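You operate a simulated robot arm through the tools that you are given. There is no shell and no other tool. Be economical: measure what you need, move in short steps, check, and stop when the job is done.

You run a simulated robot arm. Do the job below in one go: nothing can be reset, and whatever is moved stays where it is left.

## Task
Swap the dim lamp for the charged one and light it.
Fine: switch the dim lamp off and stand it on the dock; the lit lamp goes on the sofa end of the long table. Set down upright: lamp.
Where things are to end (x, y in the base frame): lamp within 60 mm of [680, -210].

It is judged by the outcome, as a careful person would: the job done as asked, and still so three seconds after it is handed in. It fails if anything else is knocked over, pushed out of place, dropped, spilled or broken.

## Robot
A 7-joint arm with a two-finger parallel gripper on a trunk, on a base that drives. Base frame: it is fixed to the floor where the robot stands at the start and does not move with it; the origin is under the middle of the robot, x ahead of it, y to its left, z up. Units: mm, degrees, N and s.
With the tool pointing down near the work surface it reaches from about 300 to 740 mm from the robot's upright axis, wherever it stands. Its first joint turns from -115.0 to 115.0 degrees. Places, roughly: lamp [-1750, -750, 1000]; lamp dock [-1700, -700, 900]; sofa end of the long table [800, -200, 700]. Payload 3.91 kg.
The TCP is the grasp point between the finger pads, 30 mm short of the fingertips. In the tool frame z runs along the fingers and y along their closing line. Largest opening 110 mm; finger width 20, thickness 10; the body of the gripper, 48 by 112 mm, starts 55 mm behind the TCP.
Orientation is that of the tool frame in the base frame, as a unit quaternion [w, x, y, z]. With the fingers straight down and closing along the base's y, the tool's x points along the base's -x, its y along +y and its z along -z.

## Interface
- The arm moves only by the tool nudge_tool. Its arguments are lists of equal length, an entry for each row: "offset": the shift along the tool's x, y, z in units of 40 mm (1.0 is 40 mm), a list of three; "angular": the turn, a rotation vector about the tool's x, y, z in units of 4 degrees (1.0 is 4 degrees), a list of three. In form: {"offset": [[tx, ty, tz], ...], "angular": [[ax, ay, az], ...]}. A call has 1 to 10 rows; each row shifts and turns the commanded pose from where the row before left it, along the tool's axes as they then stand. "fingers" is the opening in per cent of the stroke, from 0 (shut) to 100 (fully open), set as the call begins (left out, the last holds). A call with a number of a shift or a turn outside -1 to 1 is refused whole. Each row takes 0.2 s and may step no farther than 50 mm and 8.6 degrees from the row before; otherwise, or with a gripper value out of range, the whole call is refused. A pose out of reach is approached as far as the arm can. The call stops where the force on the tool passes 40 N (or 10 N more than at its start, if that is more) or the arm is blocked; 0.2 s more then pass. The fingers move at their own pace (about 108 mm/s each) and stop on an object; they squeeze with about 29 N. The grip force told is the motor's: it shows also when the fingers shut on nothing. Time passes only in rows, and 0.2 s behind the last, so rows that do not move let the fingers close. It gives the time, the measured TCP pose, the force on the tool (base axes), the opening and the grip force at its end, in the units of the frame above (readings bear some noise), with the torque about the TCP (base axes, N m) and any sound that the robot's microphone picked up.
- Cameras (640 x 400 px; columns grow to the right, rows downward): "scene" is now at [20.8, 134.3, 1638.3]; the picture's right is [-0.22, -0.98, 0.00], its down [-0.67, 0.15, -0.73] and it looks along [0.71, -0.16, -0.69] (base axes); focal length 273 px, centre (320, 200). "wrist" rides on the gripper at [72, 17, -103] in the tool frame; the picture's right is [-0.23, 0.97, 0.00], its down [-0.76, -0.18, -0.62] and it looks along [-0.61, -0.14, 0.78] (tool axes); focal length 222 px, centre (320, 200). There is no depth. A picture from a camera that has moved, and an enlarged one, comes with that camera's place and axes in the base frame and with its lens.
- grab_frame(camera): a new picture of that camera. No time passes.
- lift_body(by): slides the trunk up (or, below 0, down) by that many mm; the arm and the scene camera ride with it, the base frame stays. It gives what a move gives, with no picture.
- drive_base(legs): drives the robot by 1 to 6 legs, each [ahead, turn to the left] in mm and degrees, along the robot's own axes; the way and the turn of a leg run together, so that a leg with both is an arc; at most 1500 mm and 180 degrees a leg. The arm and the cameras ride along, it lands a little off, and it stops where it bumps. It gives what a move gives.
- pan_tilt(pan, tilt): turns the head with the scene camera to pan (to the left, within 155 degrees either way) and tilt (down, from -29 to 69), counted from straight ahead of the robot. It gives what a move gives.
- zoom(camera, box): a new picture of the part [left, top, right, bottom] of that camera's present view, enlarged. No time passes.
- hand_in(): hands the job in; it is judged then, once.

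Work in short steps. Places have to be worked out from the pictures, the camera data and where the tool is seen: move nearer, look again, correct. Check each grasp and each placing, and mend what went wrong. You have 120 turns and 78 pictures in all, those below and enlarged ones among them. Open the gripper and draw the arm clear of the work before you hand the job in, unless the task says otherwise; then end with one line.

The tools are called after ">>>" as name(argument=value, ...) on one line, values as JSON. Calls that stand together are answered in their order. nudge_tool: Moves the arm, as the interface text tells. Its arguments: {"type":"object","properties":{"offset":{"type":"array","items":{"type":"array","items":{"type":"number"}}},"angular":{"type":"array","items":{"type":"array","items":{"type":"number"}}},"fingers":{"type":"number"}},"required":["offset","angular"]} The other tools are called the same way: lift_body (by) slides the trunk up or down; drive_base (legs) drives the base; pan_tilt (pan, tilt) turns the head that bears the scene camera; grab_frame (camera) takes a picture; zoom (camera, box) takes an enlarged picture of a part of a camera's view; hand_in () hands the job in.

At the start:

```text
time_s: 0.0
position: [466.8, 62.2, 1326.6]
tool_rot: [0.001, 0.0, 1.0, 0.0]
force: [0.2, 1.1, 0.2]
torque: [0.01, 0.0, 0.01]
width: 110.1
grasp_force: 0.1
trunk travel left (down, up): [-750.0, 240.0]
robot x, y, heading: [-0.5, -0.7, 0.0]
head pan, tilt: [-12.6, 43.4]
```

scene: 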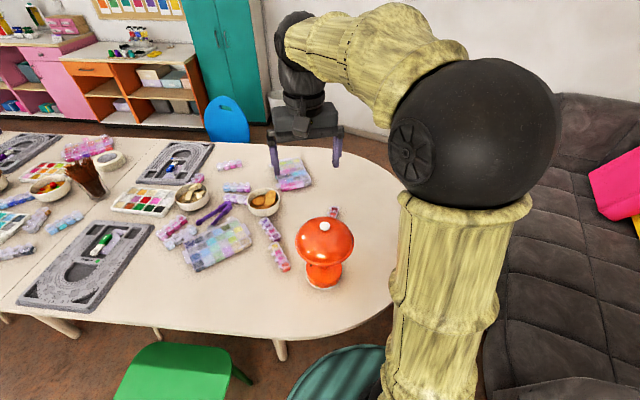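
wrist: 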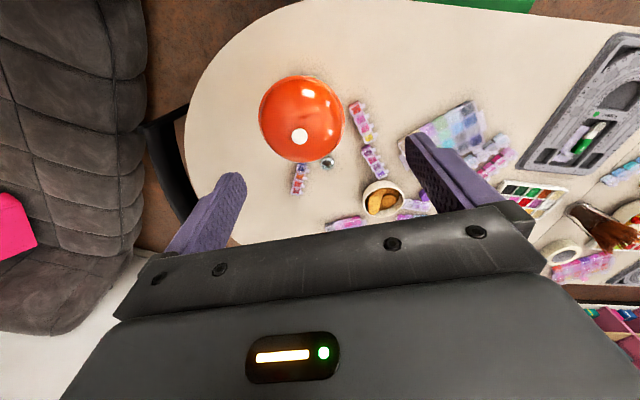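

The dim lamp stands on the table near (530, 0). I'll look closer at it, and turn the head to see the dock behind the robot.

>>> zoom(camera="scene", box=[220, 150, 400, 300])

>>> pan_tilt(pan=-150, tilt=25)

>>> grab_frame(camera="scene")

```text
2.67 times, centred on (310, 225) of scene
camera zoom: at [20.8, 134.3, 1638.3], right [-0.22, -0.98, 0.0], down [-0.67, 0.15, -0.73], along [0.71, -0.16, -0.69], focal length 729 px, centre (347, 133)
```

zoom: 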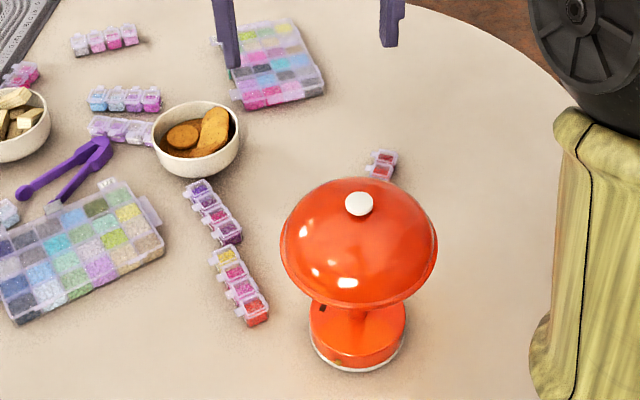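

```text
time_s: 2.2
position: [466.7, 62.7, 1327.7]
tool_rot: [-0.001, 0.001, 1.0, 0.0]
force: [-0.2, -0.1, 1.1]
torque: [0.03, -0.01, -0.03]
width: 110.3
grasp_force: 0.0
trunk travel left (down, up): [-750.0, 240.0]
robot x, y, heading: [3.5, 1.8, 0.1]
head pan, tilt: [-150.0, 25.0]
```

```text
74 pictures are left
camera scene: at [-139.5, 106.2, 1666.6], right [-0.5, 0.87, 0.0], down [0.37, 0.21, -0.91], along [-0.78, -0.45, -0.42], focal length 273 px, centre (320, 200)
```

scene: 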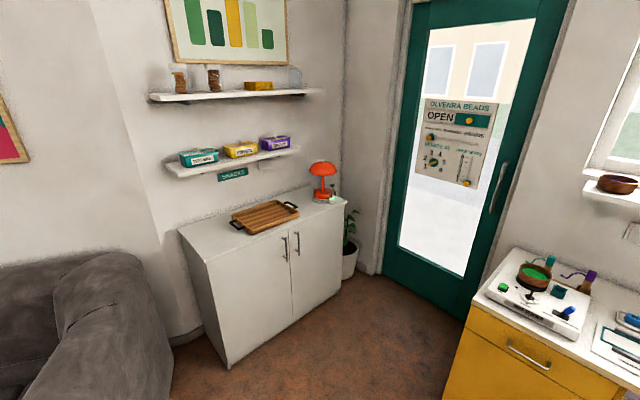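

The charged lamp stands on a dock on the white cabinet. I zoom in on it.

>>> zoom(camera="scene", box=[280, 145, 376, 215])

>>> zoom(camera="wrist", box=[230, 50, 400, 200])

```text
5.71 times, centred on (328, 180) of scene
camera zoom: at [-139.5, 106.2, 1666.6], right [-0.5, 0.87, 0.0], down [0.37, 0.21, -0.91], along [-0.78, -0.45, -0.42], focal length 1562 px, centre (274, 314)
```

zoom: 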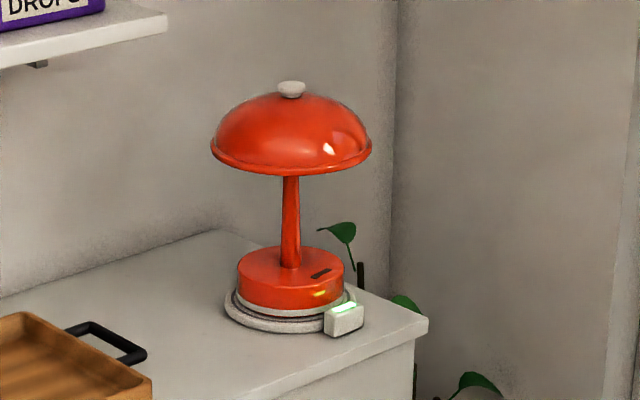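

```text
2.67 times, centred on (315, 125) of wrist
camera zoom: at [394.9, 80.3, 1432.4], right [0.23, 0.97, 0.0], down [0.76, -0.18, 0.62], along [0.61, -0.14, -0.78], focal length 592 px, centre (333, 400)
```

zoom: 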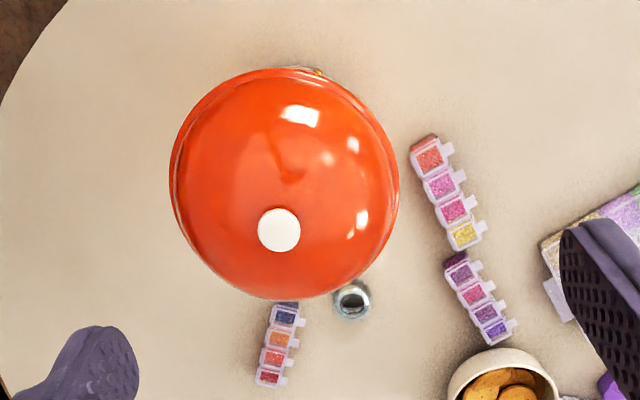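

I need to know the free space around the robot and the lamp's details. I pan to look ahead-down and left.

>>> pan_tilt(pan=0, tilt=65)

>>> grab_frame(camera="scene")

>>> pan_tilt(pan=100, tilt=40)

>>> grab_frame(camera="scene")

>>> pan_tilt(pan=-100, tilt=45)

>>> grab_frame(camera="scene")

>>> pan_tilt(pan=-150, tilt=55)

>>> grab_frame(camera="scene")

```text
time_s: 4.5
position: [466.7, 63.1, 1327.3]
tool_rot: [0.0, 0.0, 1.0, 0.0]
force: [-0.5, 0.0, 0.1]
torque: [0.02, 0.03, -0.02]
width: 110.1
grasp_force: 0.2
trunk travel left (down, up): [-750.0, 240.0]
robot x, y, heading: [-1.3, 0.5, -0.1]
head pan, tilt: [0.0, 65.0]
```

```text
71 pictures are left
camera scene: at [0.9, 152.3, 1611.0], right [0.0, -1.0, 0.0], down [-0.91, 0.0, -0.42], along [0.42, 0.0, -0.91], focal length 273 px, centre (320, 200)
```

scene: 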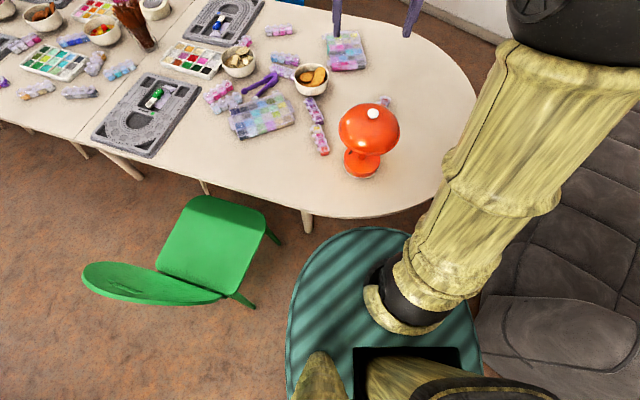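

```text
time_s: 6.3
position: [467.1, 62.8, 1328.2]
tool_rot: [0.0, -0.001, 1.0, 0.0]
force: [0.2, -0.1, -0.1]
torque: [0.0, -0.01, 0.03]
width: 109.8
grasp_force: 0.2
trunk travel left (down, up): [-750.0, 240.0]
robot x, y, heading: [2.0, -1.0, 0.1]
head pan, tilt: [100.0, 40.0]
```

```text
70 pictures are left
camera scene: at [-74.4, 236.0, 1643.2], right [0.98, 0.17, 0.0], down [0.11, -0.63, -0.77], along [-0.13, 0.75, -0.64], focal length 273 px, centre (320, 200)
```

scene: 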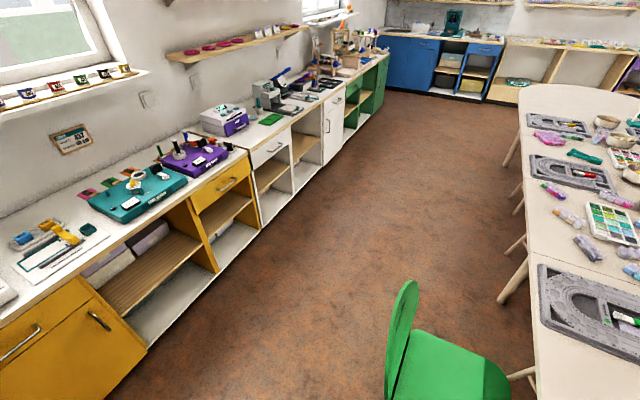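

```text
time_s: 9.2
position: [466.5, 62.6, 1328.5]
tool_rot: [0.0, -0.001, 1.0, 0.0]
force: [-0.1, 0.0, -0.2]
torque: [0.0, -0.03, 0.01]
width: 110.0
grasp_force: 0.2
trunk travel left (down, up): [-750.0, 240.0]
robot x, y, heading: [-1.4, 1.4, 0.0]
head pan, tilt: [-100.0, 45.0]
```

```text
69 pictures are left
camera scene: at [-73.8, 72.2, 1636.0], right [-0.98, 0.17, 0.0], down [0.12, 0.7, -0.71], along [-0.12, -0.7, -0.71], focal length 273 px, centre (320, 200)
```

scene: 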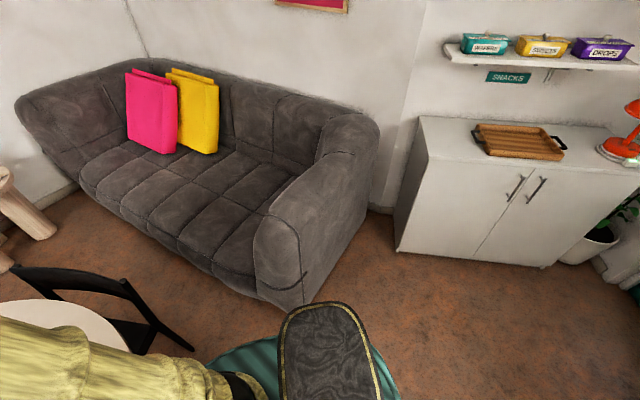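

```text
time_s: 10.4
position: [466.9, 62.5, 1328.7]
tool_rot: [0.0, 0.0, 1.0, 0.0]
force: [0.3, 0.1, 0.0]
torque: [0.04, 0.02, -0.04]
width: 110.0
grasp_force: 0.0
trunk travel left (down, up): [-750.0, 240.0]
robot x, y, heading: [2.9, 0.4, 0.1]
head pan, tilt: [-150.0, 55.0]
```

```text
68 pictures are left
camera scene: at [-122.2, 116.2, 1622.6], right [-0.5, 0.87, 0.0], down [0.71, 0.41, -0.57], along [-0.5, -0.29, -0.82], focal length 273 px, centre (320, 200)
```

scene: 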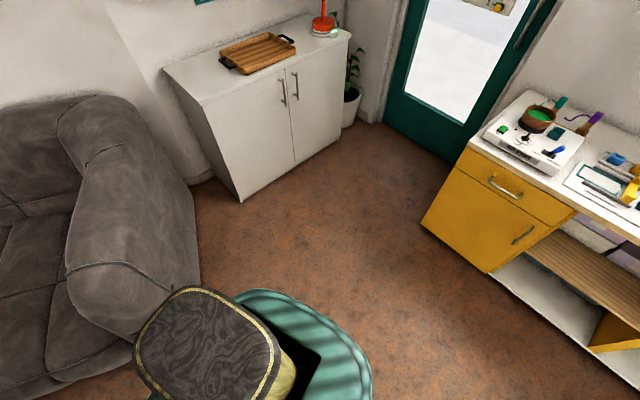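

The room is rotated about 17° from my frame: white cabinet front runs from about (-820,-960) to (-1800,-650), floor between is free. Plan: fetch the charged lamp first. I turn slightly, back up to about (-1540,-190), then face the cabinet.

>>> drive_base(legs=[[0, 7], [-1000, 0], [-500, 0], [0, -114]])

>>> pan_tilt(pan=0, tilt=40)

>>> grab_frame(camera="scene")

>>> grab_frame(camera="wrist")

```text
time_s: 23.4
position: [-1555.5, -652.9, 1326.8]
tool_rot: [0.0, 0.8, 0.6, 0.0]
force: [-0.2, 0.1, 0.1]
torque: [0.03, -0.01, -0.03]
width: 110.0
grasp_force: 0.2
trunk travel left (down, up): [-750.0, 240.0]
robot x, y, heading: [-1481.2, -186.2, -106.1]
head pan, tilt: [-150.0, 55.0]
```

```text
time_s: 25.8
position: [-1557.0, -653.2, 1328.9]
tool_rot: [0.0, 0.8, 0.6, 0.0]
force: [0.7, 0.7, 0.5]
torque: [-0.02, -0.01, -0.02]
width: 110.0
grasp_force: 0.0
trunk travel left (down, up): [-750.0, 240.0]
robot x, y, heading: [-1486.7, -186.9, -106.0]
head pan, tilt: [0.0, 40.0]
```

```text
67 pictures are left
camera scene: at [-1346.5, -254.5, 1643.2], right [-0.96, 0.28, 0.0], down [0.18, 0.62, -0.77], along [-0.21, -0.74, -0.64], focal length 273 px, centre (320, 200)
```

scene: 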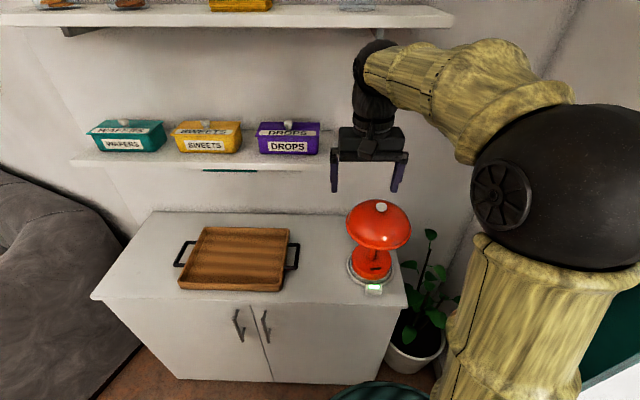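

```text
66 pictures are left
camera wrist: at [-1519.3, -587.1, 1432.4], right [0.87, -0.49, 0.0], down [-0.38, -0.68, 0.62], along [-0.3, -0.54, -0.78], focal length 222 px, centre (320, 200)
```

wrist: 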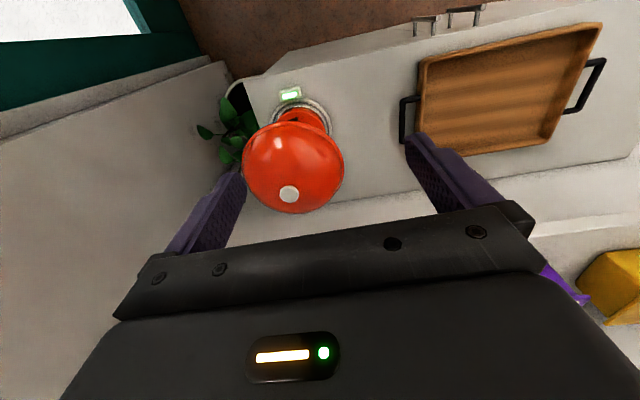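

The charged lamp's knob triangulates to about (-1646,-727,1178), straight ahead. I zoom in to study the base and switch.

>>> zoom(camera="scene", box=[330, 190, 426, 300])

>>> zoom(camera="wrist", box=[230, 70, 360, 220])

```text
3.64 times, centred on (378, 245) of scene
camera zoom: at [-1346.5, -254.5, 1643.2], right [-0.96, 0.28, 0.0], down [0.18, 0.62, -0.77], along [-0.21, -0.74, -0.64], focal length 994 px, centre (109, 36)
```

zoom: 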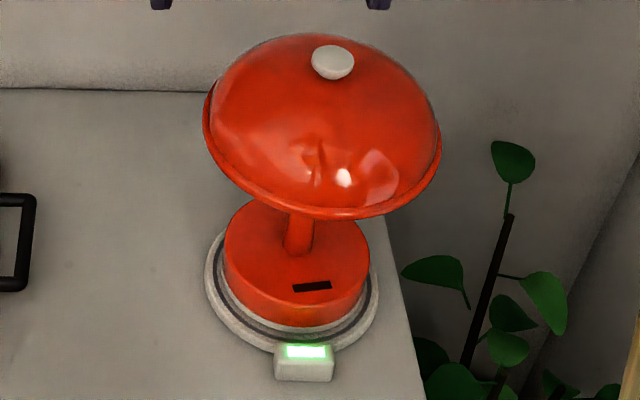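

```text
2.67 times, centred on (295, 145) of wrist
camera zoom: at [-1519.3, -587.1, 1432.4], right [0.87, -0.49, 0.0], down [-0.38, -0.68, 0.62], along [-0.3, -0.54, -0.78], focal length 592 px, centre (387, 347)
```

zoom: 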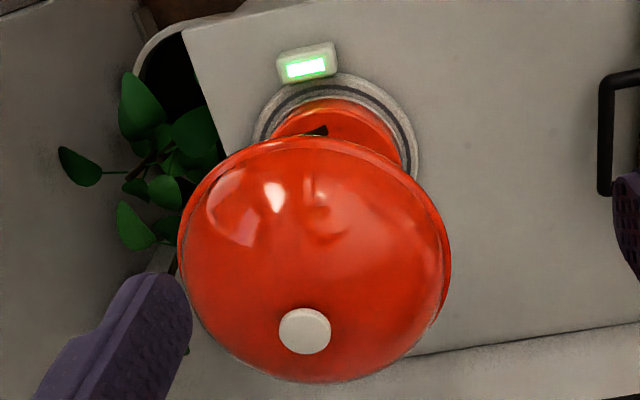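

Lamp axis ≈ (-1645,-722); shade radius ~90, rim z ≈1095, base top ≈945, stem ~24 mm thick between. I'll grasp the stem with the tool nearly level (15° down). First back off 70 mm, then start tilting the tool.

>>> drive_base(legs=[[-70, 0]])

>>> nudge_tool(offset=[[0, 0, 0], [0, 0, 0], [0, 0, 0], [0, 0, 0], [0, 0, 0], [0, 0, 0], [0, 0, 0], [0, 0, 0], [0, 0, 0], [0, 0, 0]], angular=[[0, -1, 0], [0, -1, 0], [0, -1, 0], [0, -1, 0], [0, -1, 0], [0, -1, 0], [0, -1, 0], [0, -1, 0], [0, -1, 0], [0, -1, 0]], fingers=100)

>>> nudge_tool(offset=[[0, 0, 0], [0, 0, 0], [0, 0, 0], [0, 0, 0], [0, 0, 0], [0, 0, 0], [0, 0, 0], [0, 0, 0], [0, 0, 0]], angular=[[0, -1, 0], [0, -1, 0], [0, -1, 0], [0, -1, 0], [0, -1, 0], [0, -1, 0], [0, -1, 0], [0, -1, 0], [0, -0.75, 0]])

```text
time_s: 27.0
position: [-1537.9, -594.1, 1330.2]
tool_rot: [0.0, 0.799, 0.601, -0.001]
force: [-0.3, -1.3, -0.4]
torque: [0.02, -0.03, -0.02]
width: 110.2
grasp_force: 0.0
trunk travel left (down, up): [-750.0, 240.0]
robot x, y, heading: [-1466.9, -127.6, -106.2]
head pan, tilt: [0.0, 40.0]
stopped in leg 1: the robot was blocked; the commanded pose is now the measured one
```

```text
time_s: 29.2
position: [-1536.4, -590.5, 1330.3]
tool_rot: [0.207, 0.75, 0.565, -0.275]
force: [0.3, -0.8, -0.1]
torque: [-0.02, 0.0, 0.02]
width: 110.1
grasp_force: 0.0
trunk travel left (down, up): [-750.0, 240.0]
robot x, y, heading: [-1466.4, -125.3, -106.0]
head pan, tilt: [0.0, 40.0]
```

```text
time_s: 31.2
position: [-1537.6, -589.9, 1331.8]
tool_rot: [0.368, 0.632, 0.476, -0.489]
force: [-0.6, 0.1, -0.2]
torque: [0.03, -0.01, -0.01]
width: 110.1
grasp_force: 0.2
trunk travel left (down, up): [-750.0, 240.0]
robot x, y, heading: [-1469.3, -128.9, -106.1]
head pan, tilt: [0.0, 40.0]
```

I was blocked at the end of backing (63 mm done), probably touching the counter; I'll look behind shortly. Tool is level enough; now shift 67 mm to the robot's right to line up with the lamp and look.

>>> nudge_tool(offset=[[0, -0.84, 0], [0, -0.84, 0]], angular=[[0, 0, 0], [0, 0, 0]])

>>> grab_frame(camera="scene")

>>> pan_tilt(pan=150, tilt=60)

>>> grab_frame(camera="scene")

```text
time_s: 31.8
position: [-1601.8, -572.4, 1330.1]
tool_rot: [0.367, 0.633, 0.476, -0.488]
force: [0.7, -0.9, -0.4]
torque: [0.0, -0.02, 0.0]
width: 110.0
grasp_force: 0.0
trunk travel left (down, up): [-750.0, 240.0]
robot x, y, heading: [-1470.2, -127.2, -106.4]
head pan, tilt: [0.0, 40.0]
```

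```text
63 pictures are left
camera scene: at [-1329.2, -192.9, 1643.3], right [-0.96, 0.28, 0.0], down [0.18, 0.62, -0.77], along [-0.21, -0.74, -0.64], focal length 273 px, centre (320, 200)
```

scene: 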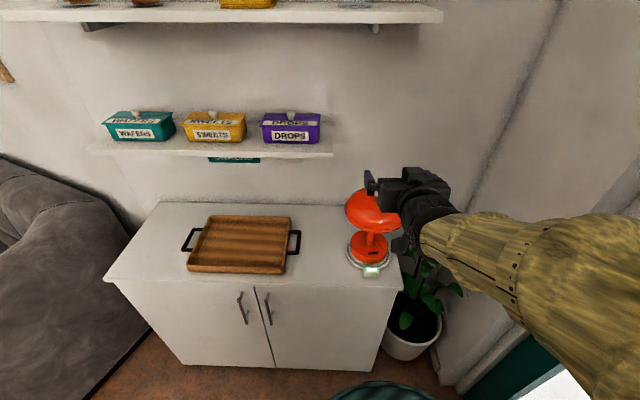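

```text
time_s: 34.1
position: [-1600.3, -571.5, 1330.3]
tool_rot: [0.367, 0.633, 0.476, -0.488]
force: [0.8, -0.5, 0.1]
torque: [-0.02, -0.02, -0.03]
width: 110.2
grasp_force: 0.0
trunk travel left (down, up): [-750.0, 240.0]
robot x, y, heading: [-1467.1, -129.1, -106.1]
head pan, tilt: [150.0, 60.0]
```

```text
62 pictures are left
camera scene: at [-1257.0, -65.1, 1616.5], right [0.69, -0.72, 0.0], down [-0.62, -0.6, -0.5], along [0.36, 0.35, -0.87], focal length 273 px, centre (320, 200)
```

scene: 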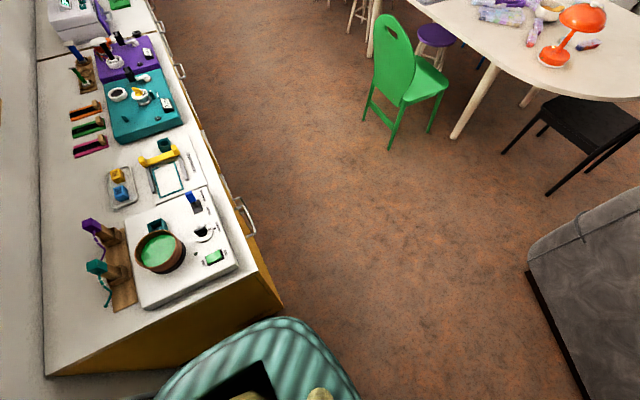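

The base just touches the counter corner; nothing shifted. The tool is lined up with the stem, 156 mm short. Lower the trunk part way and look.

>>> pan_tilt(pan=-15, tilt=45)

>>> lift_body(by=-200)

>>> grab_frame(camera="scene")

>>> grab_frame(camera="wrist")

```text
time_s: 36.6
position: [-1601.0, -571.9, 1330.3]
tool_rot: [0.367, 0.633, 0.476, -0.488]
force: [-0.6, 0.3, 0.0]
torque: [0.01, -0.01, 0.03]
width: 110.1
grasp_force: 0.0
trunk travel left (down, up): [-750.0, 240.0]
robot x, y, heading: [-1464.8, -131.2, -106.2]
head pan, tilt: [-15.0, 45.0]
```

```text
time_s: 38.8
position: [-1601.7, -572.1, 1129.8]
tool_rot: [0.367, 0.633, 0.476, -0.488]
force: [-0.1, -0.3, -0.2]
torque: [0.01, -0.02, 0.02]
width: 110.0
grasp_force: 0.0
trunk travel left (down, up): [-550.0, 440.0]
robot x, y, heading: [-1466.7, -127.9, -106.4]
head pan, tilt: [-15.0, 45.0]
```

```text
61 pictures are left
camera scene: at [-1347.0, -180.9, 1436.0], right [-0.86, 0.52, 0.0], down [0.37, 0.61, -0.71], along [-0.37, -0.61, -0.71], focal length 273 px, centre (320, 200)
```

scene: 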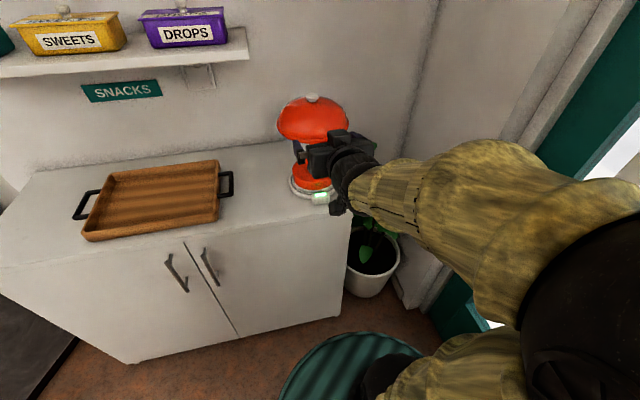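

```text
60 pictures are left
camera wrist: at [-1551.7, -462.5, 1087.8], right [0.92, -0.32, 0.22], down [-0.06, 0.44, 0.9], along [-0.39, -0.84, 0.39], focal length 222 px, centre (320, 200)
```

wrist: 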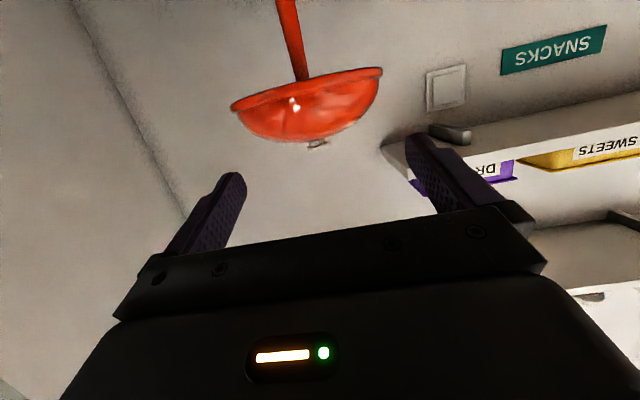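

The wrist view puts the stem 13 mm to the −y side of the tool and the rim at z≈1068. I shift, lower to TCP z≈1000, and look again.

>>> nudge_tool(offset=[[0, -0.32, 0]], angular=[[0, 0, 0]])

>>> lift_body(by=-130)

>>> grab_frame(camera="wrist")

>>> zoom(camera="scene", box=[240, 40, 440, 200])

```text
time_s: 39.2
position: [-1613.3, -568.4, 1130.7]
tool_rot: [0.368, 0.632, 0.477, -0.488]
force: [-0.1, -0.1, 0.2]
torque: [-0.03, 0.05, -0.01]
width: 109.9
grasp_force: 0.1
trunk travel left (down, up): [-550.0, 440.0]
robot x, y, heading: [-1469.6, -125.2, -106.0]
head pan, tilt: [-15.0, 45.0]
```

```text
time_s: 40.8
position: [-1613.2, -568.6, 1000.8]
tool_rot: [0.367, 0.633, 0.476, -0.488]
force: [1.4, 0.7, -0.2]
torque: [-0.02, 0.0, -0.01]
width: 110.1
grasp_force: 0.2
trunk travel left (down, up): [-420.0, 570.0]
robot x, y, heading: [-1468.2, -127.7, -106.1]
head pan, tilt: [-15.0, 45.0]
```

```text
59 pictures are left
camera wrist: at [-1563.9, -459.0, 957.9], right [0.92, -0.32, 0.22], down [-0.06, 0.44, 0.9], along [-0.39, -0.84, 0.39], focal length 222 px, centre (320, 200)
```

wrist: 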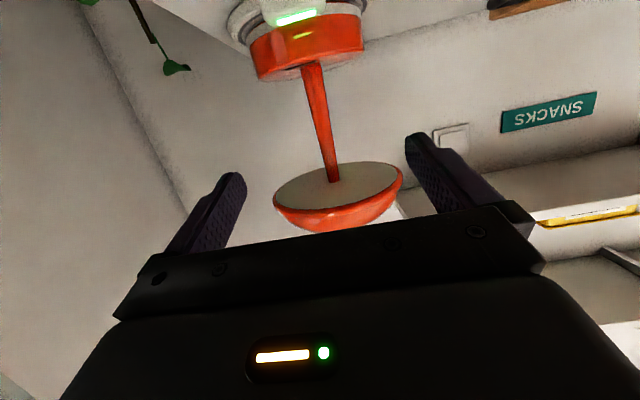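

```text
2.50 times, centred on (340, 120) of scene
camera zoom: at [-1347.0, -180.9, 1306.0], right [-0.86, 0.52, 0.0], down [0.37, 0.61, -0.71], along [-0.37, -0.61, -0.71], focal length 684 px, centre (270, 400)
```

zoom: 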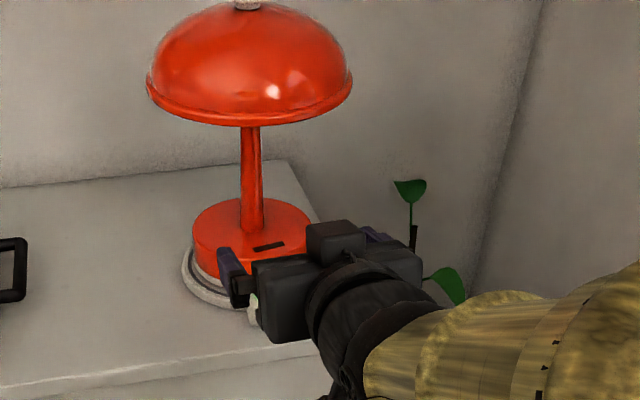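

The stem is centred within 4 mm laterally, distance about 155–180 mm. Advance horizontally 120 mm and look.

>>> nudge_tool(offset=[[-0.25, 0, 0.966], [-0.25, 0, 0.966], [-0.25, 0, 0.966]], angular=[[0, 0, 0], [0, 0, 0], [0, 0, 0]])

>>> grab_frame(camera="wrist")

>>> zoom(camera="scene", box=[240, 40, 440, 200])

```text
time_s: 41.6
position: [-1646.7, -685.6, 999.8]
tool_rot: [0.367, 0.633, 0.476, -0.488]
force: [0.2, 0.3, 0.5]
torque: [0.0, -0.02, -0.04]
width: 109.8
grasp_force: 0.1
trunk travel left (down, up): [-420.0, 570.0]
robot x, y, heading: [-1471.5, -126.8, -106.1]
head pan, tilt: [-15.0, 45.0]
```

```text
57 pictures are left
camera wrist: at [-1597.2, -574.8, 957.3], right [0.92, -0.33, 0.22], down [-0.06, 0.44, 0.9], along [-0.39, -0.84, 0.39], focal length 222 px, centre (320, 200)
```

wrist: 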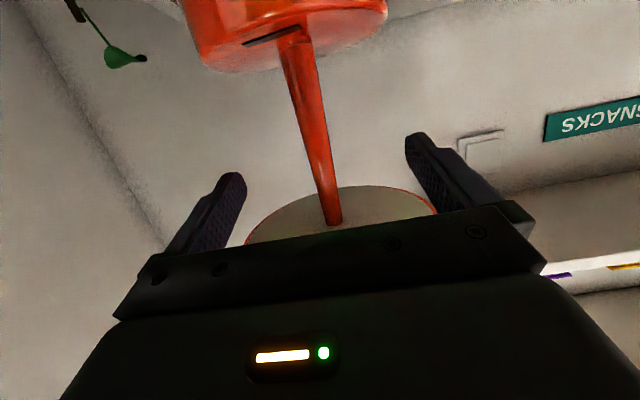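

```text
2.50 times, centred on (340, 120) of scene
camera zoom: at [-1347.0, -181.0, 1306.0], right [-0.86, 0.52, 0.0], down [0.37, 0.61, -0.71], along [-0.36, -0.61, -0.71], focal length 684 px, centre (270, 400)
```

zoom: 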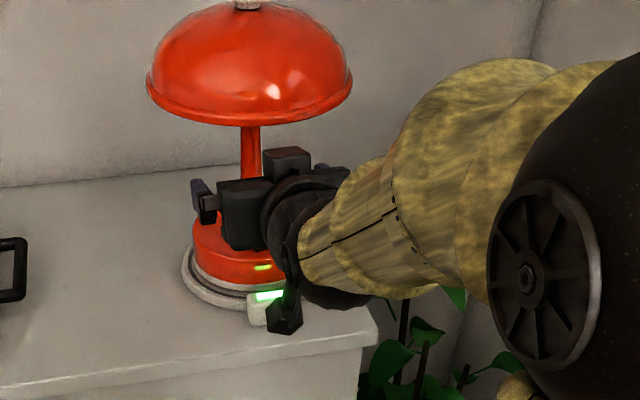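

Parallax gives: stem axis 63 mm ahead (≈(-1664,-746)), base top z≈912, rim ≈1065, charger top ≈900. I lower 22 mm and advance 35 mm, then look for clearances.

>>> lift_body(by=-22)

>>> nudge_tool(offset=[[-0.22, 0.0, 0.845]], angular=[[0, 0, 0]])

>>> grab_frame(camera="wrist")

>>> zoom(camera="scene", box=[240, 30, 380, 150])

```text
time_s: 42.3
position: [-1646.8, -684.2, 978.9]
tool_rot: [0.368, 0.632, 0.477, -0.488]
force: [-0.2, 0.1, 0.4]
torque: [0.01, 0.04, 0.02]
width: 109.8
grasp_force: 0.0
trunk travel left (down, up): [-398.0, 592.0]
robot x, y, heading: [-1465.9, -127.3, -106.1]
head pan, tilt: [-15.0, 45.0]
```

```text
time_s: 42.7
position: [-1655.5, -719.8, 978.8]
tool_rot: [0.368, 0.632, 0.476, -0.488]
force: [-0.2, 0.1, 0.1]
torque: [-0.01, 0.0, 0.04]
width: 110.2
grasp_force: 0.0
trunk travel left (down, up): [-398.0, 592.0]
robot x, y, heading: [-1469.7, -126.3, -106.4]
head pan, tilt: [-15.0, 45.0]
```

```text
55 pictures are left
camera wrist: at [-1606.5, -608.3, 935.1], right [0.92, -0.32, 0.22], down [-0.06, 0.44, 0.89], along [-0.39, -0.84, 0.39], focal length 222 px, centre (320, 200)
```

wrist: 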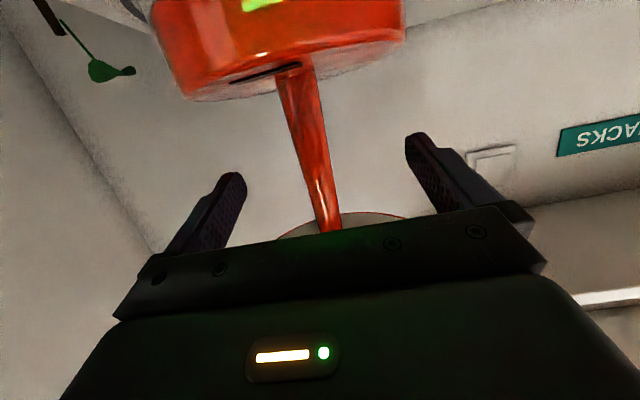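

```text
3.33 times, centred on (310, 90) of scene
camera zoom: at [-1346.9, -180.7, 1284.0], right [-0.86, 0.52, 0.0], down [0.36, 0.61, -0.71], along [-0.37, -0.61, -0.71], focal length 911 px, centre (353, 567)
```

zoom: 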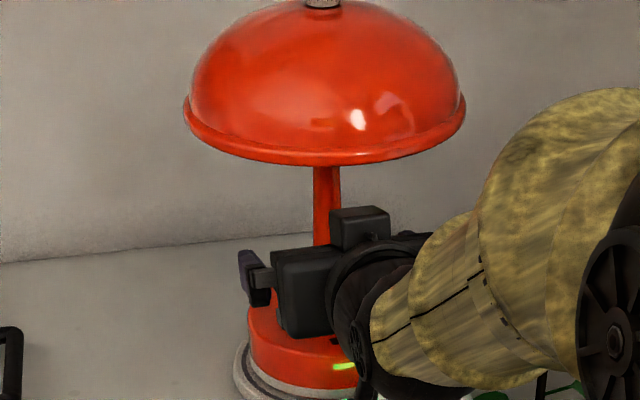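

Clearances look good; lateral error ~3 mm. Advance the last 26 mm and close on the stem.

>>> nudge_tool(offset=[[-0.165, -0.06, 0.63], [0, 0, 0]], angular=[[0, 0, 0], [0, 0, 0]])

>>> nudge_tool(offset=[[0, 0, 0], [0, 0, 0], [0, 0, 0], [0, 0, 0]], angular=[[0, 0, 0], [0, 0, 0], [0, 0, 0], [0, 0, 0]], fingers=0)

>>> grab_frame(camera="wrist")

```text
time_s: 43.3
position: [-1666.8, -742.3, 976.5]
tool_rot: [0.367, 0.633, 0.476, -0.488]
force: [0.1, 0.1, 0.0]
torque: [-0.02, -0.01, -0.04]
width: 110.2
grasp_force: 0.0
trunk travel left (down, up): [-398.0, 592.0]
robot x, y, heading: [-1465.2, -122.8, -106.2]
head pan, tilt: [-15.0, 45.0]
```

```text
time_s: 44.3
position: [-1667.4, -742.5, 977.2]
tool_rot: [0.367, 0.633, 0.476, -0.488]
force: [-1.6, 0.9, -0.1]
torque: [0.01, 0.01, -0.04]
width: 22.1
grasp_force: 28.6
trunk travel left (down, up): [-398.0, 592.0]
robot x, y, heading: [-1468.2, -126.6, -106.2]
head pan, tilt: [-15.0, 45.0]
```

```text
53 pictures are left
camera wrist: at [-1617.0, -632.3, 934.8], right [0.92, -0.33, 0.22], down [-0.06, 0.44, 0.9], along [-0.39, -0.84, 0.39], focal length 222 px, centre (320, 200)
```

wrist: 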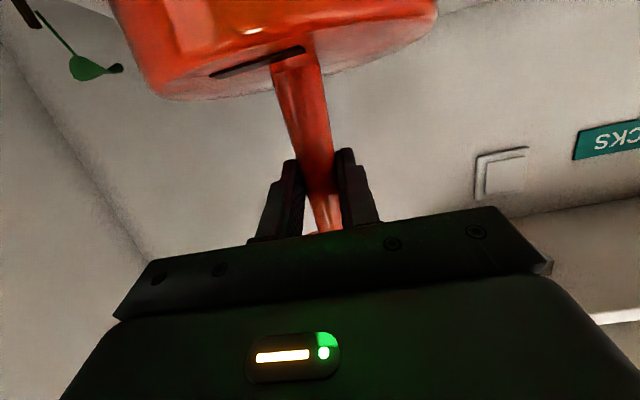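

Gripped at 22 mm width. Lift 60 mm with the trunk and check.

>>> lift_body(by=60)

>>> zoom(camera="scene", box=[230, 60, 390, 200])

```text
time_s: 45.3
position: [-1667.0, -742.1, 1036.5]
tool_rot: [0.367, 0.633, 0.477, -0.487]
force: [0.2, 0.1, -7.8]
torque: [0.07, -0.04, -0.01]
width: 22.2
grasp_force: 28.8
trunk travel left (down, up): [-458.0, 532.0]
robot x, y, heading: [-1468.2, -127.7, -105.8]
head pan, tilt: [-15.0, 45.0]
```

```text
2.86 times, centred on (310, 130) of scene
camera zoom: at [-1347.3, -181.8, 1343.9], right [-0.86, 0.52, 0.0], down [0.37, 0.61, -0.71], along [-0.36, -0.6, -0.71], focal length 781 px, centre (349, 400)
```

zoom: 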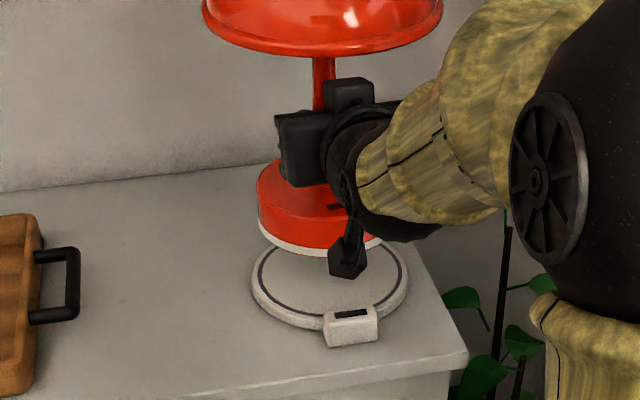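

Lamp lifted cleanly (≈7.8 N, upright); dock top ≈ z 857, so lamp base is ~120 mm below the TCP. I raise it well above everything, retract the arm, then check.

>>> lift_body(by=100)

>>> nudge_tool(offset=[[0.13, 0, -0.48], [0.13, 0, -0.48], [0.13, 0, -0.48], [0.13, 0, -0.48], [0.13, 0, -0.48], [0.13, 0, -0.48]], angular=[[0, 0, 0], [0, 0, 0], [0, 0, 0], [0, 0, 0], [0, 0, 0], [0, 0, 0]])

>>> lift_body(by=110)

>>> drive_base(legs=[[40, 0], [0, 112]])

>>> pan_tilt(pan=0, tilt=30)

>>> grab_frame(camera="scene")

```text
time_s: 46.6
position: [-1666.1, -743.6, 1136.9]
tool_rot: [0.367, 0.633, 0.477, -0.487]
force: [0.0, -0.3, -7.4]
torque: [0.09, -0.01, 0.0]
width: 22.3
grasp_force: 28.8
trunk travel left (down, up): [-558.0, 432.0]
robot x, y, heading: [-1466.8, -123.4, -106.2]
head pan, tilt: [-15.0, 45.0]
```

```text
time_s: 48.0
position: [-1632.5, -626.8, 1137.0]
tool_rot: [0.367, 0.633, 0.475, -0.489]
force: [-0.7, 0.8, -7.2]
torque: [0.09, -0.01, -0.01]
width: 22.2
grasp_force: 29.1
trunk travel left (down, up): [-558.0, 432.0]
robot x, y, heading: [-1469.4, -127.8, -106.3]
head pan, tilt: [-15.0, 45.0]
```

```text
time_s: 49.4
position: [-1633.9, -628.0, 1245.4]
tool_rot: [0.367, 0.633, 0.476, -0.488]
force: [-0.2, -0.3, -7.9]
torque: [0.12, -0.02, 0.01]
width: 22.1
grasp_force: 29.3
trunk travel left (down, up): [-668.0, 322.0]
robot x, y, heading: [-1466.5, -125.7, -105.8]
head pan, tilt: [-15.0, 45.0]
```

```text
time_s: 52.5
position: [-1242.5, -652.5, 1244.1]
tool_rot: [0.521, 0.409, 0.68, -0.314]
force: [0.3, -0.6, -7.5]
torque: [0.12, 0.03, -0.07]
width: 22.2
grasp_force: 28.8
trunk travel left (down, up): [-668.0, 322.0]
robot x, y, heading: [-1481.1, -183.2, -71.5]
head pan, tilt: [-15.0, 45.0]
stopped in leg 2: the robot was blocked; the commanded pose is now the measured one
```

```text
time_s: 53.3
position: [-1244.2, -653.5, 1246.2]
tool_rot: [0.522, 0.41, 0.679, -0.314]
force: [0.0, 0.4, -6.5]
torque: [0.14, 0.01, -0.01]
width: 22.1
grasp_force: 28.9
trunk travel left (down, up): [-668.0, 322.0]
robot x, y, heading: [-1481.6, -181.0, -71.4]
head pan, tilt: [0.0, 30.0]
```

```text
51 pictures are left
camera scene: at [-1327.0, -165.4, 1576.5], right [-0.95, -0.31, 0.0], down [-0.16, 0.48, -0.87], along [0.27, -0.82, -0.5], focal length 273 px, centre (320, 200)
```

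scene: 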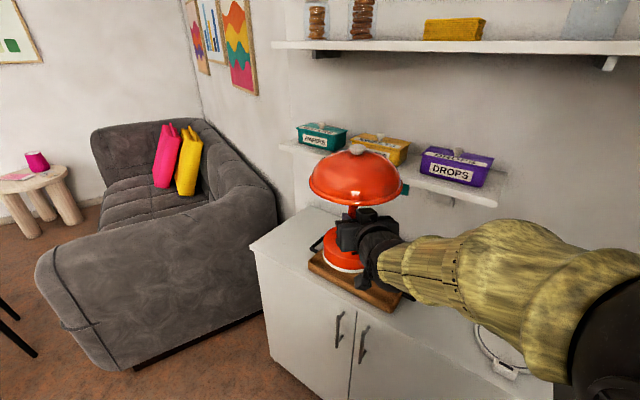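

The turn was blocked at heading -71°. I look to the right and behind to find what touches.

>>> pan_tilt(pan=-110, tilt=50)

>>> grab_frame(camera="scene")

>>> pan_tilt(pan=150, tilt=62)

>>> grab_frame(camera="scene")

```text
time_s: 55.1
position: [-1244.3, -656.5, 1244.5]
tool_rot: [0.522, 0.41, 0.679, -0.314]
force: [-0.4, 0.6, -7.3]
torque: [0.11, 0.04, 0.0]
width: 22.1
grasp_force: 28.6
trunk travel left (down, up): [-668.0, 322.0]
robot x, y, heading: [-1481.4, -187.9, -71.9]
head pan, tilt: [-110.0, 50.0]
```

```text
50 pictures are left
camera scene: at [-1432.5, -77.4, 1547.1], right [0.03, 1.0, 0.0], down [0.77, -0.02, -0.64], along [-0.64, 0.02, -0.77], focal length 273 px, centre (320, 200)
```

scene: 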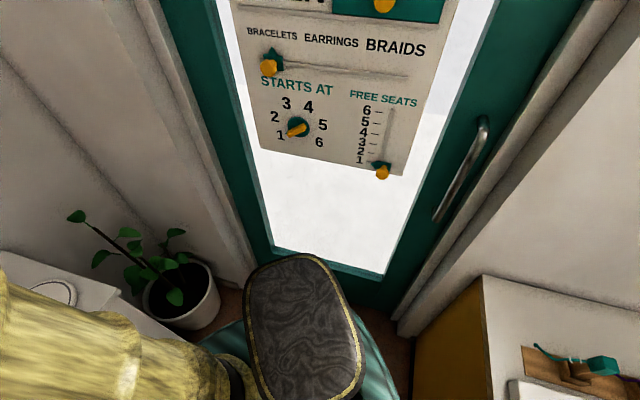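

```text
time_s: 58.8
position: [-1244.6, -655.1, 1243.9]
tool_rot: [0.522, 0.41, 0.679, -0.315]
force: [0.5, 0.5, -7.1]
torque: [0.08, 0.07, -0.01]
width: 22.1
grasp_force: 29.1
trunk travel left (down, up): [-668.0, 322.0]
robot x, y, heading: [-1482.7, -182.4, -71.8]
head pan, tilt: [150.0, 62.0]
```

```text
49 pictures are left
camera scene: at [-1342.5, -16.6, 1532.3], right [0.98, -0.2, 0.0], down [-0.18, -0.86, -0.47], along [0.09, 0.46, -0.88], focal length 273 px, centre (320, 200)
```

scene: 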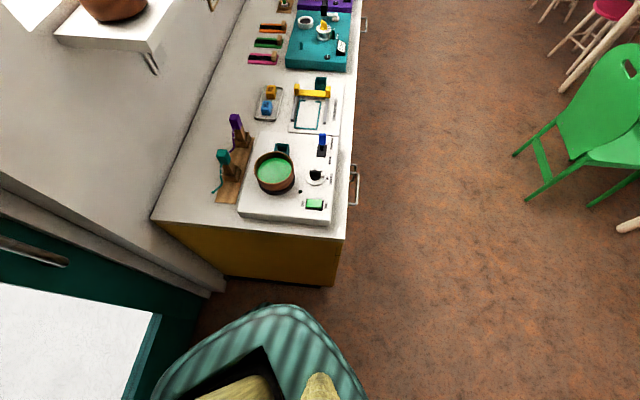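

The rear of the base is against the door wall/corner. I'll arc forward-left away from it, over the open floor.

>>> drive_base(legs=[[90, 8], [100, 30], [150, 42]])

>>> pan_tilt(pan=0, tilt=30)

>>> grab_frame(camera="scene")

```text
time_s: 63.2
position: [-742.0, -268.5, 1242.3]
tool_rot: [0.603, -0.087, 0.79, 0.067]
force: [0.3, -0.5, -7.8]
torque: [-0.05, 0.13, 0.01]
width: 22.0
grasp_force: 29.1
trunk travel left (down, up): [-668.0, 322.0]
robot x, y, heading: [-1260.8, -375.4, 1.4]
head pan, tilt: [150.0, 62.0]
stopped in leg 3: the robot was blocked; the commanded pose is now the measured one
```

```text
time_s: 65.5
position: [-741.0, -269.9, 1243.8]
tool_rot: [0.604, -0.086, 0.79, 0.066]
force: [0.1, -0.7, -8.0]
torque: [0.0, 0.18, 0.0]
width: 22.1
grasp_force: 28.9
trunk travel left (down, up): [-668.0, 322.0]
robot x, y, heading: [-1256.0, -375.4, 1.4]
head pan, tilt: [0.0, 30.0]
```

```text
48 pictures are left
camera scene: at [-1230.9, -222.8, 1576.5], right [0.03, -1.0, 0.0], down [-0.5, -0.01, -0.87], along [0.87, 0.02, -0.5], focal length 273 px, centre (320, 200)
```

scene: 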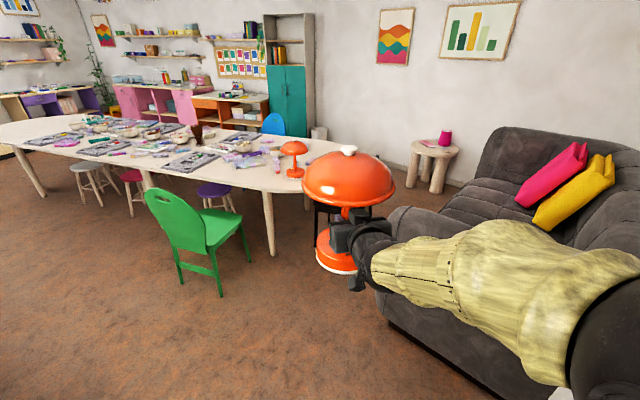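

Now past the tight spot; the arm sits ~11° left of the base heading but still holds the lamp upright. I drive on towards (-60,-20), first straight ahead to get clear, then turn.

>>> drive_base(legs=[[150, 0], [0, 17], [900, 0]])

>>> grab_frame(camera="scene")

```text
time_s: 67.7
position: [-619.9, -170.6, 1240.5]
tool_rot: [0.591, -0.162, 0.78, 0.123]
force: [0.0, 0.0, -7.3]
torque: [-0.08, 0.12, -0.02]
width: 22.0
grasp_force: 28.9
trunk travel left (down, up): [-668.0, 322.0]
robot x, y, heading: [-1109.8, -372.1, 12.2]
head pan, tilt: [0.0, 30.0]
stopped in leg 2: the robot was blocked; the commanded pose is now the measured one
```

```text
47 pictures are left
camera scene: at [-1109.5, -216.5, 1576.5], right [0.21, -0.98, 0.0], down [-0.49, -0.11, -0.87], along [0.85, 0.18, -0.5], focal length 273 px, centre (320, 200)
```

scene: 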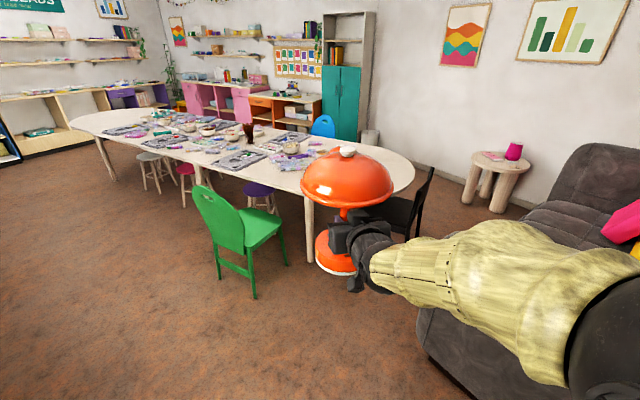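

Blocked again while turning (rear probably near the white cabinet). I drive straight ahead first, then turn in open space.

>>> drive_base(legs=[[500, 0], [0, 10], [500, 0]])

```text
time_s: 73.9
position: [294.1, 206.2, 1242.7]
tool_rot: [0.58, -0.23, 0.762, 0.176]
force: [-0.2, -0.1, -7.1]
torque: [-0.06, 0.1, 0.01]
width: 22.0
grasp_force: 28.6
trunk travel left (down, up): [-668.0, 322.0]
robot x, y, heading: [-153.5, -82.3, 22.6]
head pan, tilt: [0.0, 30.0]
```

Now at (-153,-82), heading 22.6. A bit closer, then turn right 45° so that the lamp faces the target spot; then look.

>>> drive_base(legs=[[80, 0], [0, -45]])

>>> pan_tilt(pan=10, tilt=45)

>>> grab_frame(camera="scene")

```text
time_s: 77.0
position: [439.5, -161.3, 1241.9]
tool_rot: [0.604, 0.079, 0.791, -0.06]
force: [-0.1, -0.1, -7.2]
torque: [0.02, 0.13, -0.02]
width: 22.0
grasp_force: 29.7
trunk travel left (down, up): [-668.0, 322.0]
robot x, y, heading: [-76.4, -47.0, -23.0]
head pan, tilt: [0.0, 30.0]
```

```text
time_s: 77.8
position: [437.8, -160.0, 1242.6]
tool_rot: [0.603, 0.079, 0.791, -0.059]
force: [0.6, 0.5, -6.8]
torque: [0.0, 0.11, 0.01]
width: 22.4
grasp_force: 29.0
trunk travel left (down, up): [-668.0, 322.0]
robot x, y, heading: [-79.7, -48.1, -22.7]
head pan, tilt: [10.0, 45.0]
```

```text
46 pictures are left
camera scene: at [7.0, 97.0, 1554.0], right [-0.22, -0.97, 0.0], down [-0.69, 0.16, -0.71], along [0.69, -0.16, -0.71], focal length 273 px, centre (320, 200)
```

scene: 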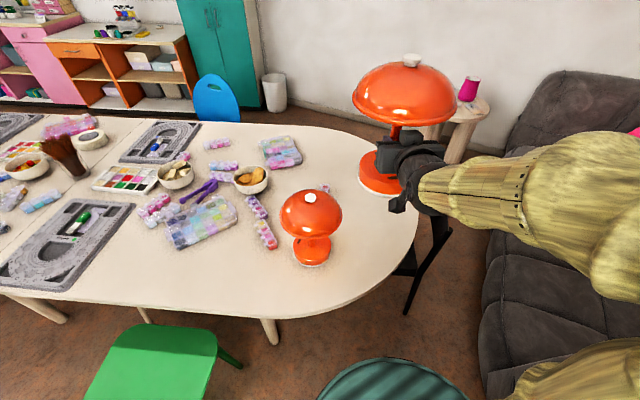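

Dim lamp at ≈(552,-1). The held lamp is aligned: 246 mm extension along the tool heading reaches (680,-210). Extend at height.

>>> nudge_tool(offset=[[-0.225, 0, 0.85], [-0.225, 0, 0.85], [-0.225, 0, 0.85], [-0.225, 0, 0.85], [-0.225, 0, 0.85], [-0.225, 0, 0.85], [-0.225, 0, 0.85]], angular=[[0, 0, 0], [0, 0, 0], [0, 0, 0], [0, 0, 0], [0, 0, 0], [0, 0, 0], [0, 0, 0]])

>>> lift_body(by=-300)

>>> grab_frame(camera="scene")

>>> grab_frame(camera="wrist")

```text
time_s: 79.4
position: [681.7, -210.7, 1238.7]
tool_rot: [0.603, 0.079, 0.792, -0.06]
force: [0.8, 0.5, -7.6]
torque: [0.03, 0.14, 0.02]
width: 22.0
grasp_force: 29.0
trunk travel left (down, up): [-668.0, 322.0]
robot x, y, heading: [-76.6, -49.5, -22.6]
head pan, tilt: [10.0, 45.0]
```

```text
time_s: 82.4
position: [679.8, -210.5, 940.7]
tool_rot: [0.603, 0.079, 0.792, -0.059]
force: [0.2, -0.3, -7.4]
torque: [0.03, 0.15, 0.03]
width: 22.1
grasp_force: 29.2
trunk travel left (down, up): [-368.0, 622.0]
robot x, y, heading: [-80.9, -48.9, -22.8]
head pan, tilt: [10.0, 45.0]
```

```text
45 pictures are left
camera scene: at [7.1, 97.0, 1254.0], right [-0.22, -0.98, 0.0], down [-0.69, 0.16, -0.71], along [0.69, -0.16, -0.71], focal length 273 px, centre (320, 200)
```

scene: 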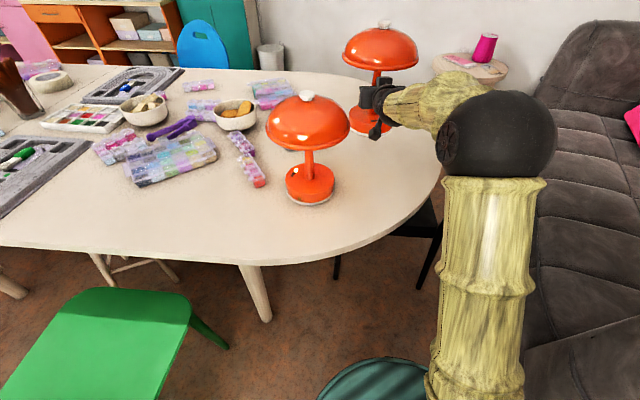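

```text
44 pictures are left
camera wrist: at [567.2, -169.5, 898.8], right [0.25, 0.94, 0.22], down [-0.43, -0.1, 0.9], along [0.87, -0.32, 0.38], focal length 222 px, centre (320, 200)
```

wrist: 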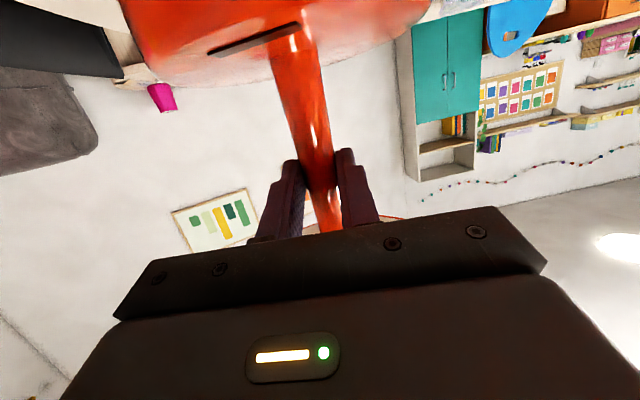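

Lower to just above the expected contact height (TCP ≈860), then creep down.

>>> lift_body(by=-62)

>>> zoom(camera="scene", box=[240, 0, 460, 160])

>>> nudge_tool(offset=[[0.12, 0, 0.033], [0.12, 0, 0.033]], angular=[[0, 0, 0], [0, 0, 0]])

```text
time_s: 83.4
position: [680.0, -209.5, 877.7]
tool_rot: [0.603, 0.079, 0.792, -0.059]
force: [0.0, -0.2, -7.4]
torque: [0.02, 0.11, 0.03]
width: 22.2
grasp_force: 29.0
trunk travel left (down, up): [-306.0, 684.0]
robot x, y, heading: [-76.1, -49.4, -22.8]
head pan, tilt: [10.0, 45.0]
```

```text
2.50 times, centred on (350, 80) of scene
camera zoom: at [7.0, 97.0, 1191.9], right [-0.22, -0.98, 0.0], down [-0.69, 0.16, -0.71], along [0.69, -0.16, -0.71], focal length 684 px, centre (245, 500)
```

zoom: 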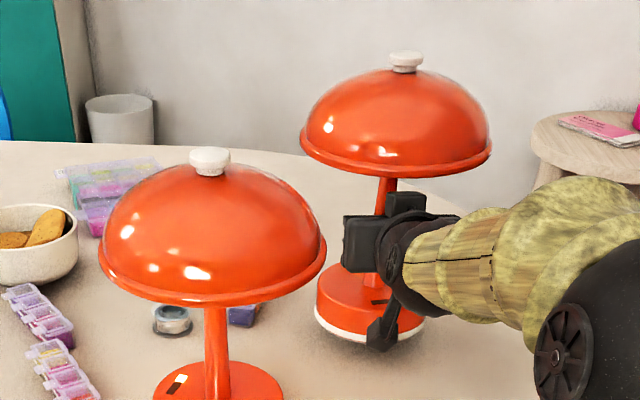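

```text
time_s: 84.0
position: [680.0, -210.7, 868.5]
tool_rot: [0.603, 0.079, 0.792, -0.06]
force: [-0.1, -0.2, -8.4]
torque: [0.02, 0.14, 0.0]
width: 22.1
grasp_force: 28.9
trunk travel left (down, up): [-306.0, 684.0]
robot x, y, heading: [-75.7, -48.3, -23.0]
head pan, tilt: [10.0, 45.0]
```

The dim lamp's slot shows a light part at one end (a slider/rocker switch, "on"), the charged lamp's looks dark. Continue creeping down.

>>> nudge_tool(offset=[[0.075, 0, 0.02], [0.075, 0, 0.02]], angular=[[0, 0, 0], [0, 0, 0]])

>>> zoom(camera="scene", box=[285, 100, 345, 160])

```text
time_s: 84.6
position: [679.9, -209.6, 861.8]
tool_rot: [0.603, 0.079, 0.792, -0.06]
force: [0.1, 0.0, -6.6]
torque: [0.03, 0.12, -0.01]
width: 22.0
grasp_force: 29.2
trunk travel left (down, up): [-306.0, 684.0]
robot x, y, heading: [-78.2, -50.1, -22.7]
head pan, tilt: [10.0, 45.0]
```

```text
6.67 times, centred on (315, 130) of scene
camera zoom: at [7.1, 97.0, 1191.9], right [-0.22, -0.98, 0.0], down [-0.69, 0.16, -0.71], along [0.69, -0.16, -0.71], focal length 1823 px, centre (353, 667)
```

zoom: 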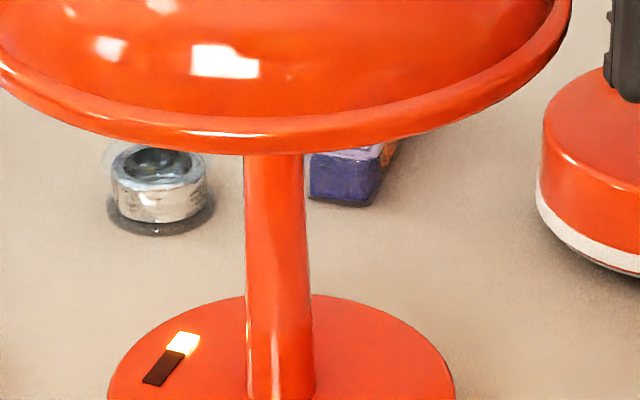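

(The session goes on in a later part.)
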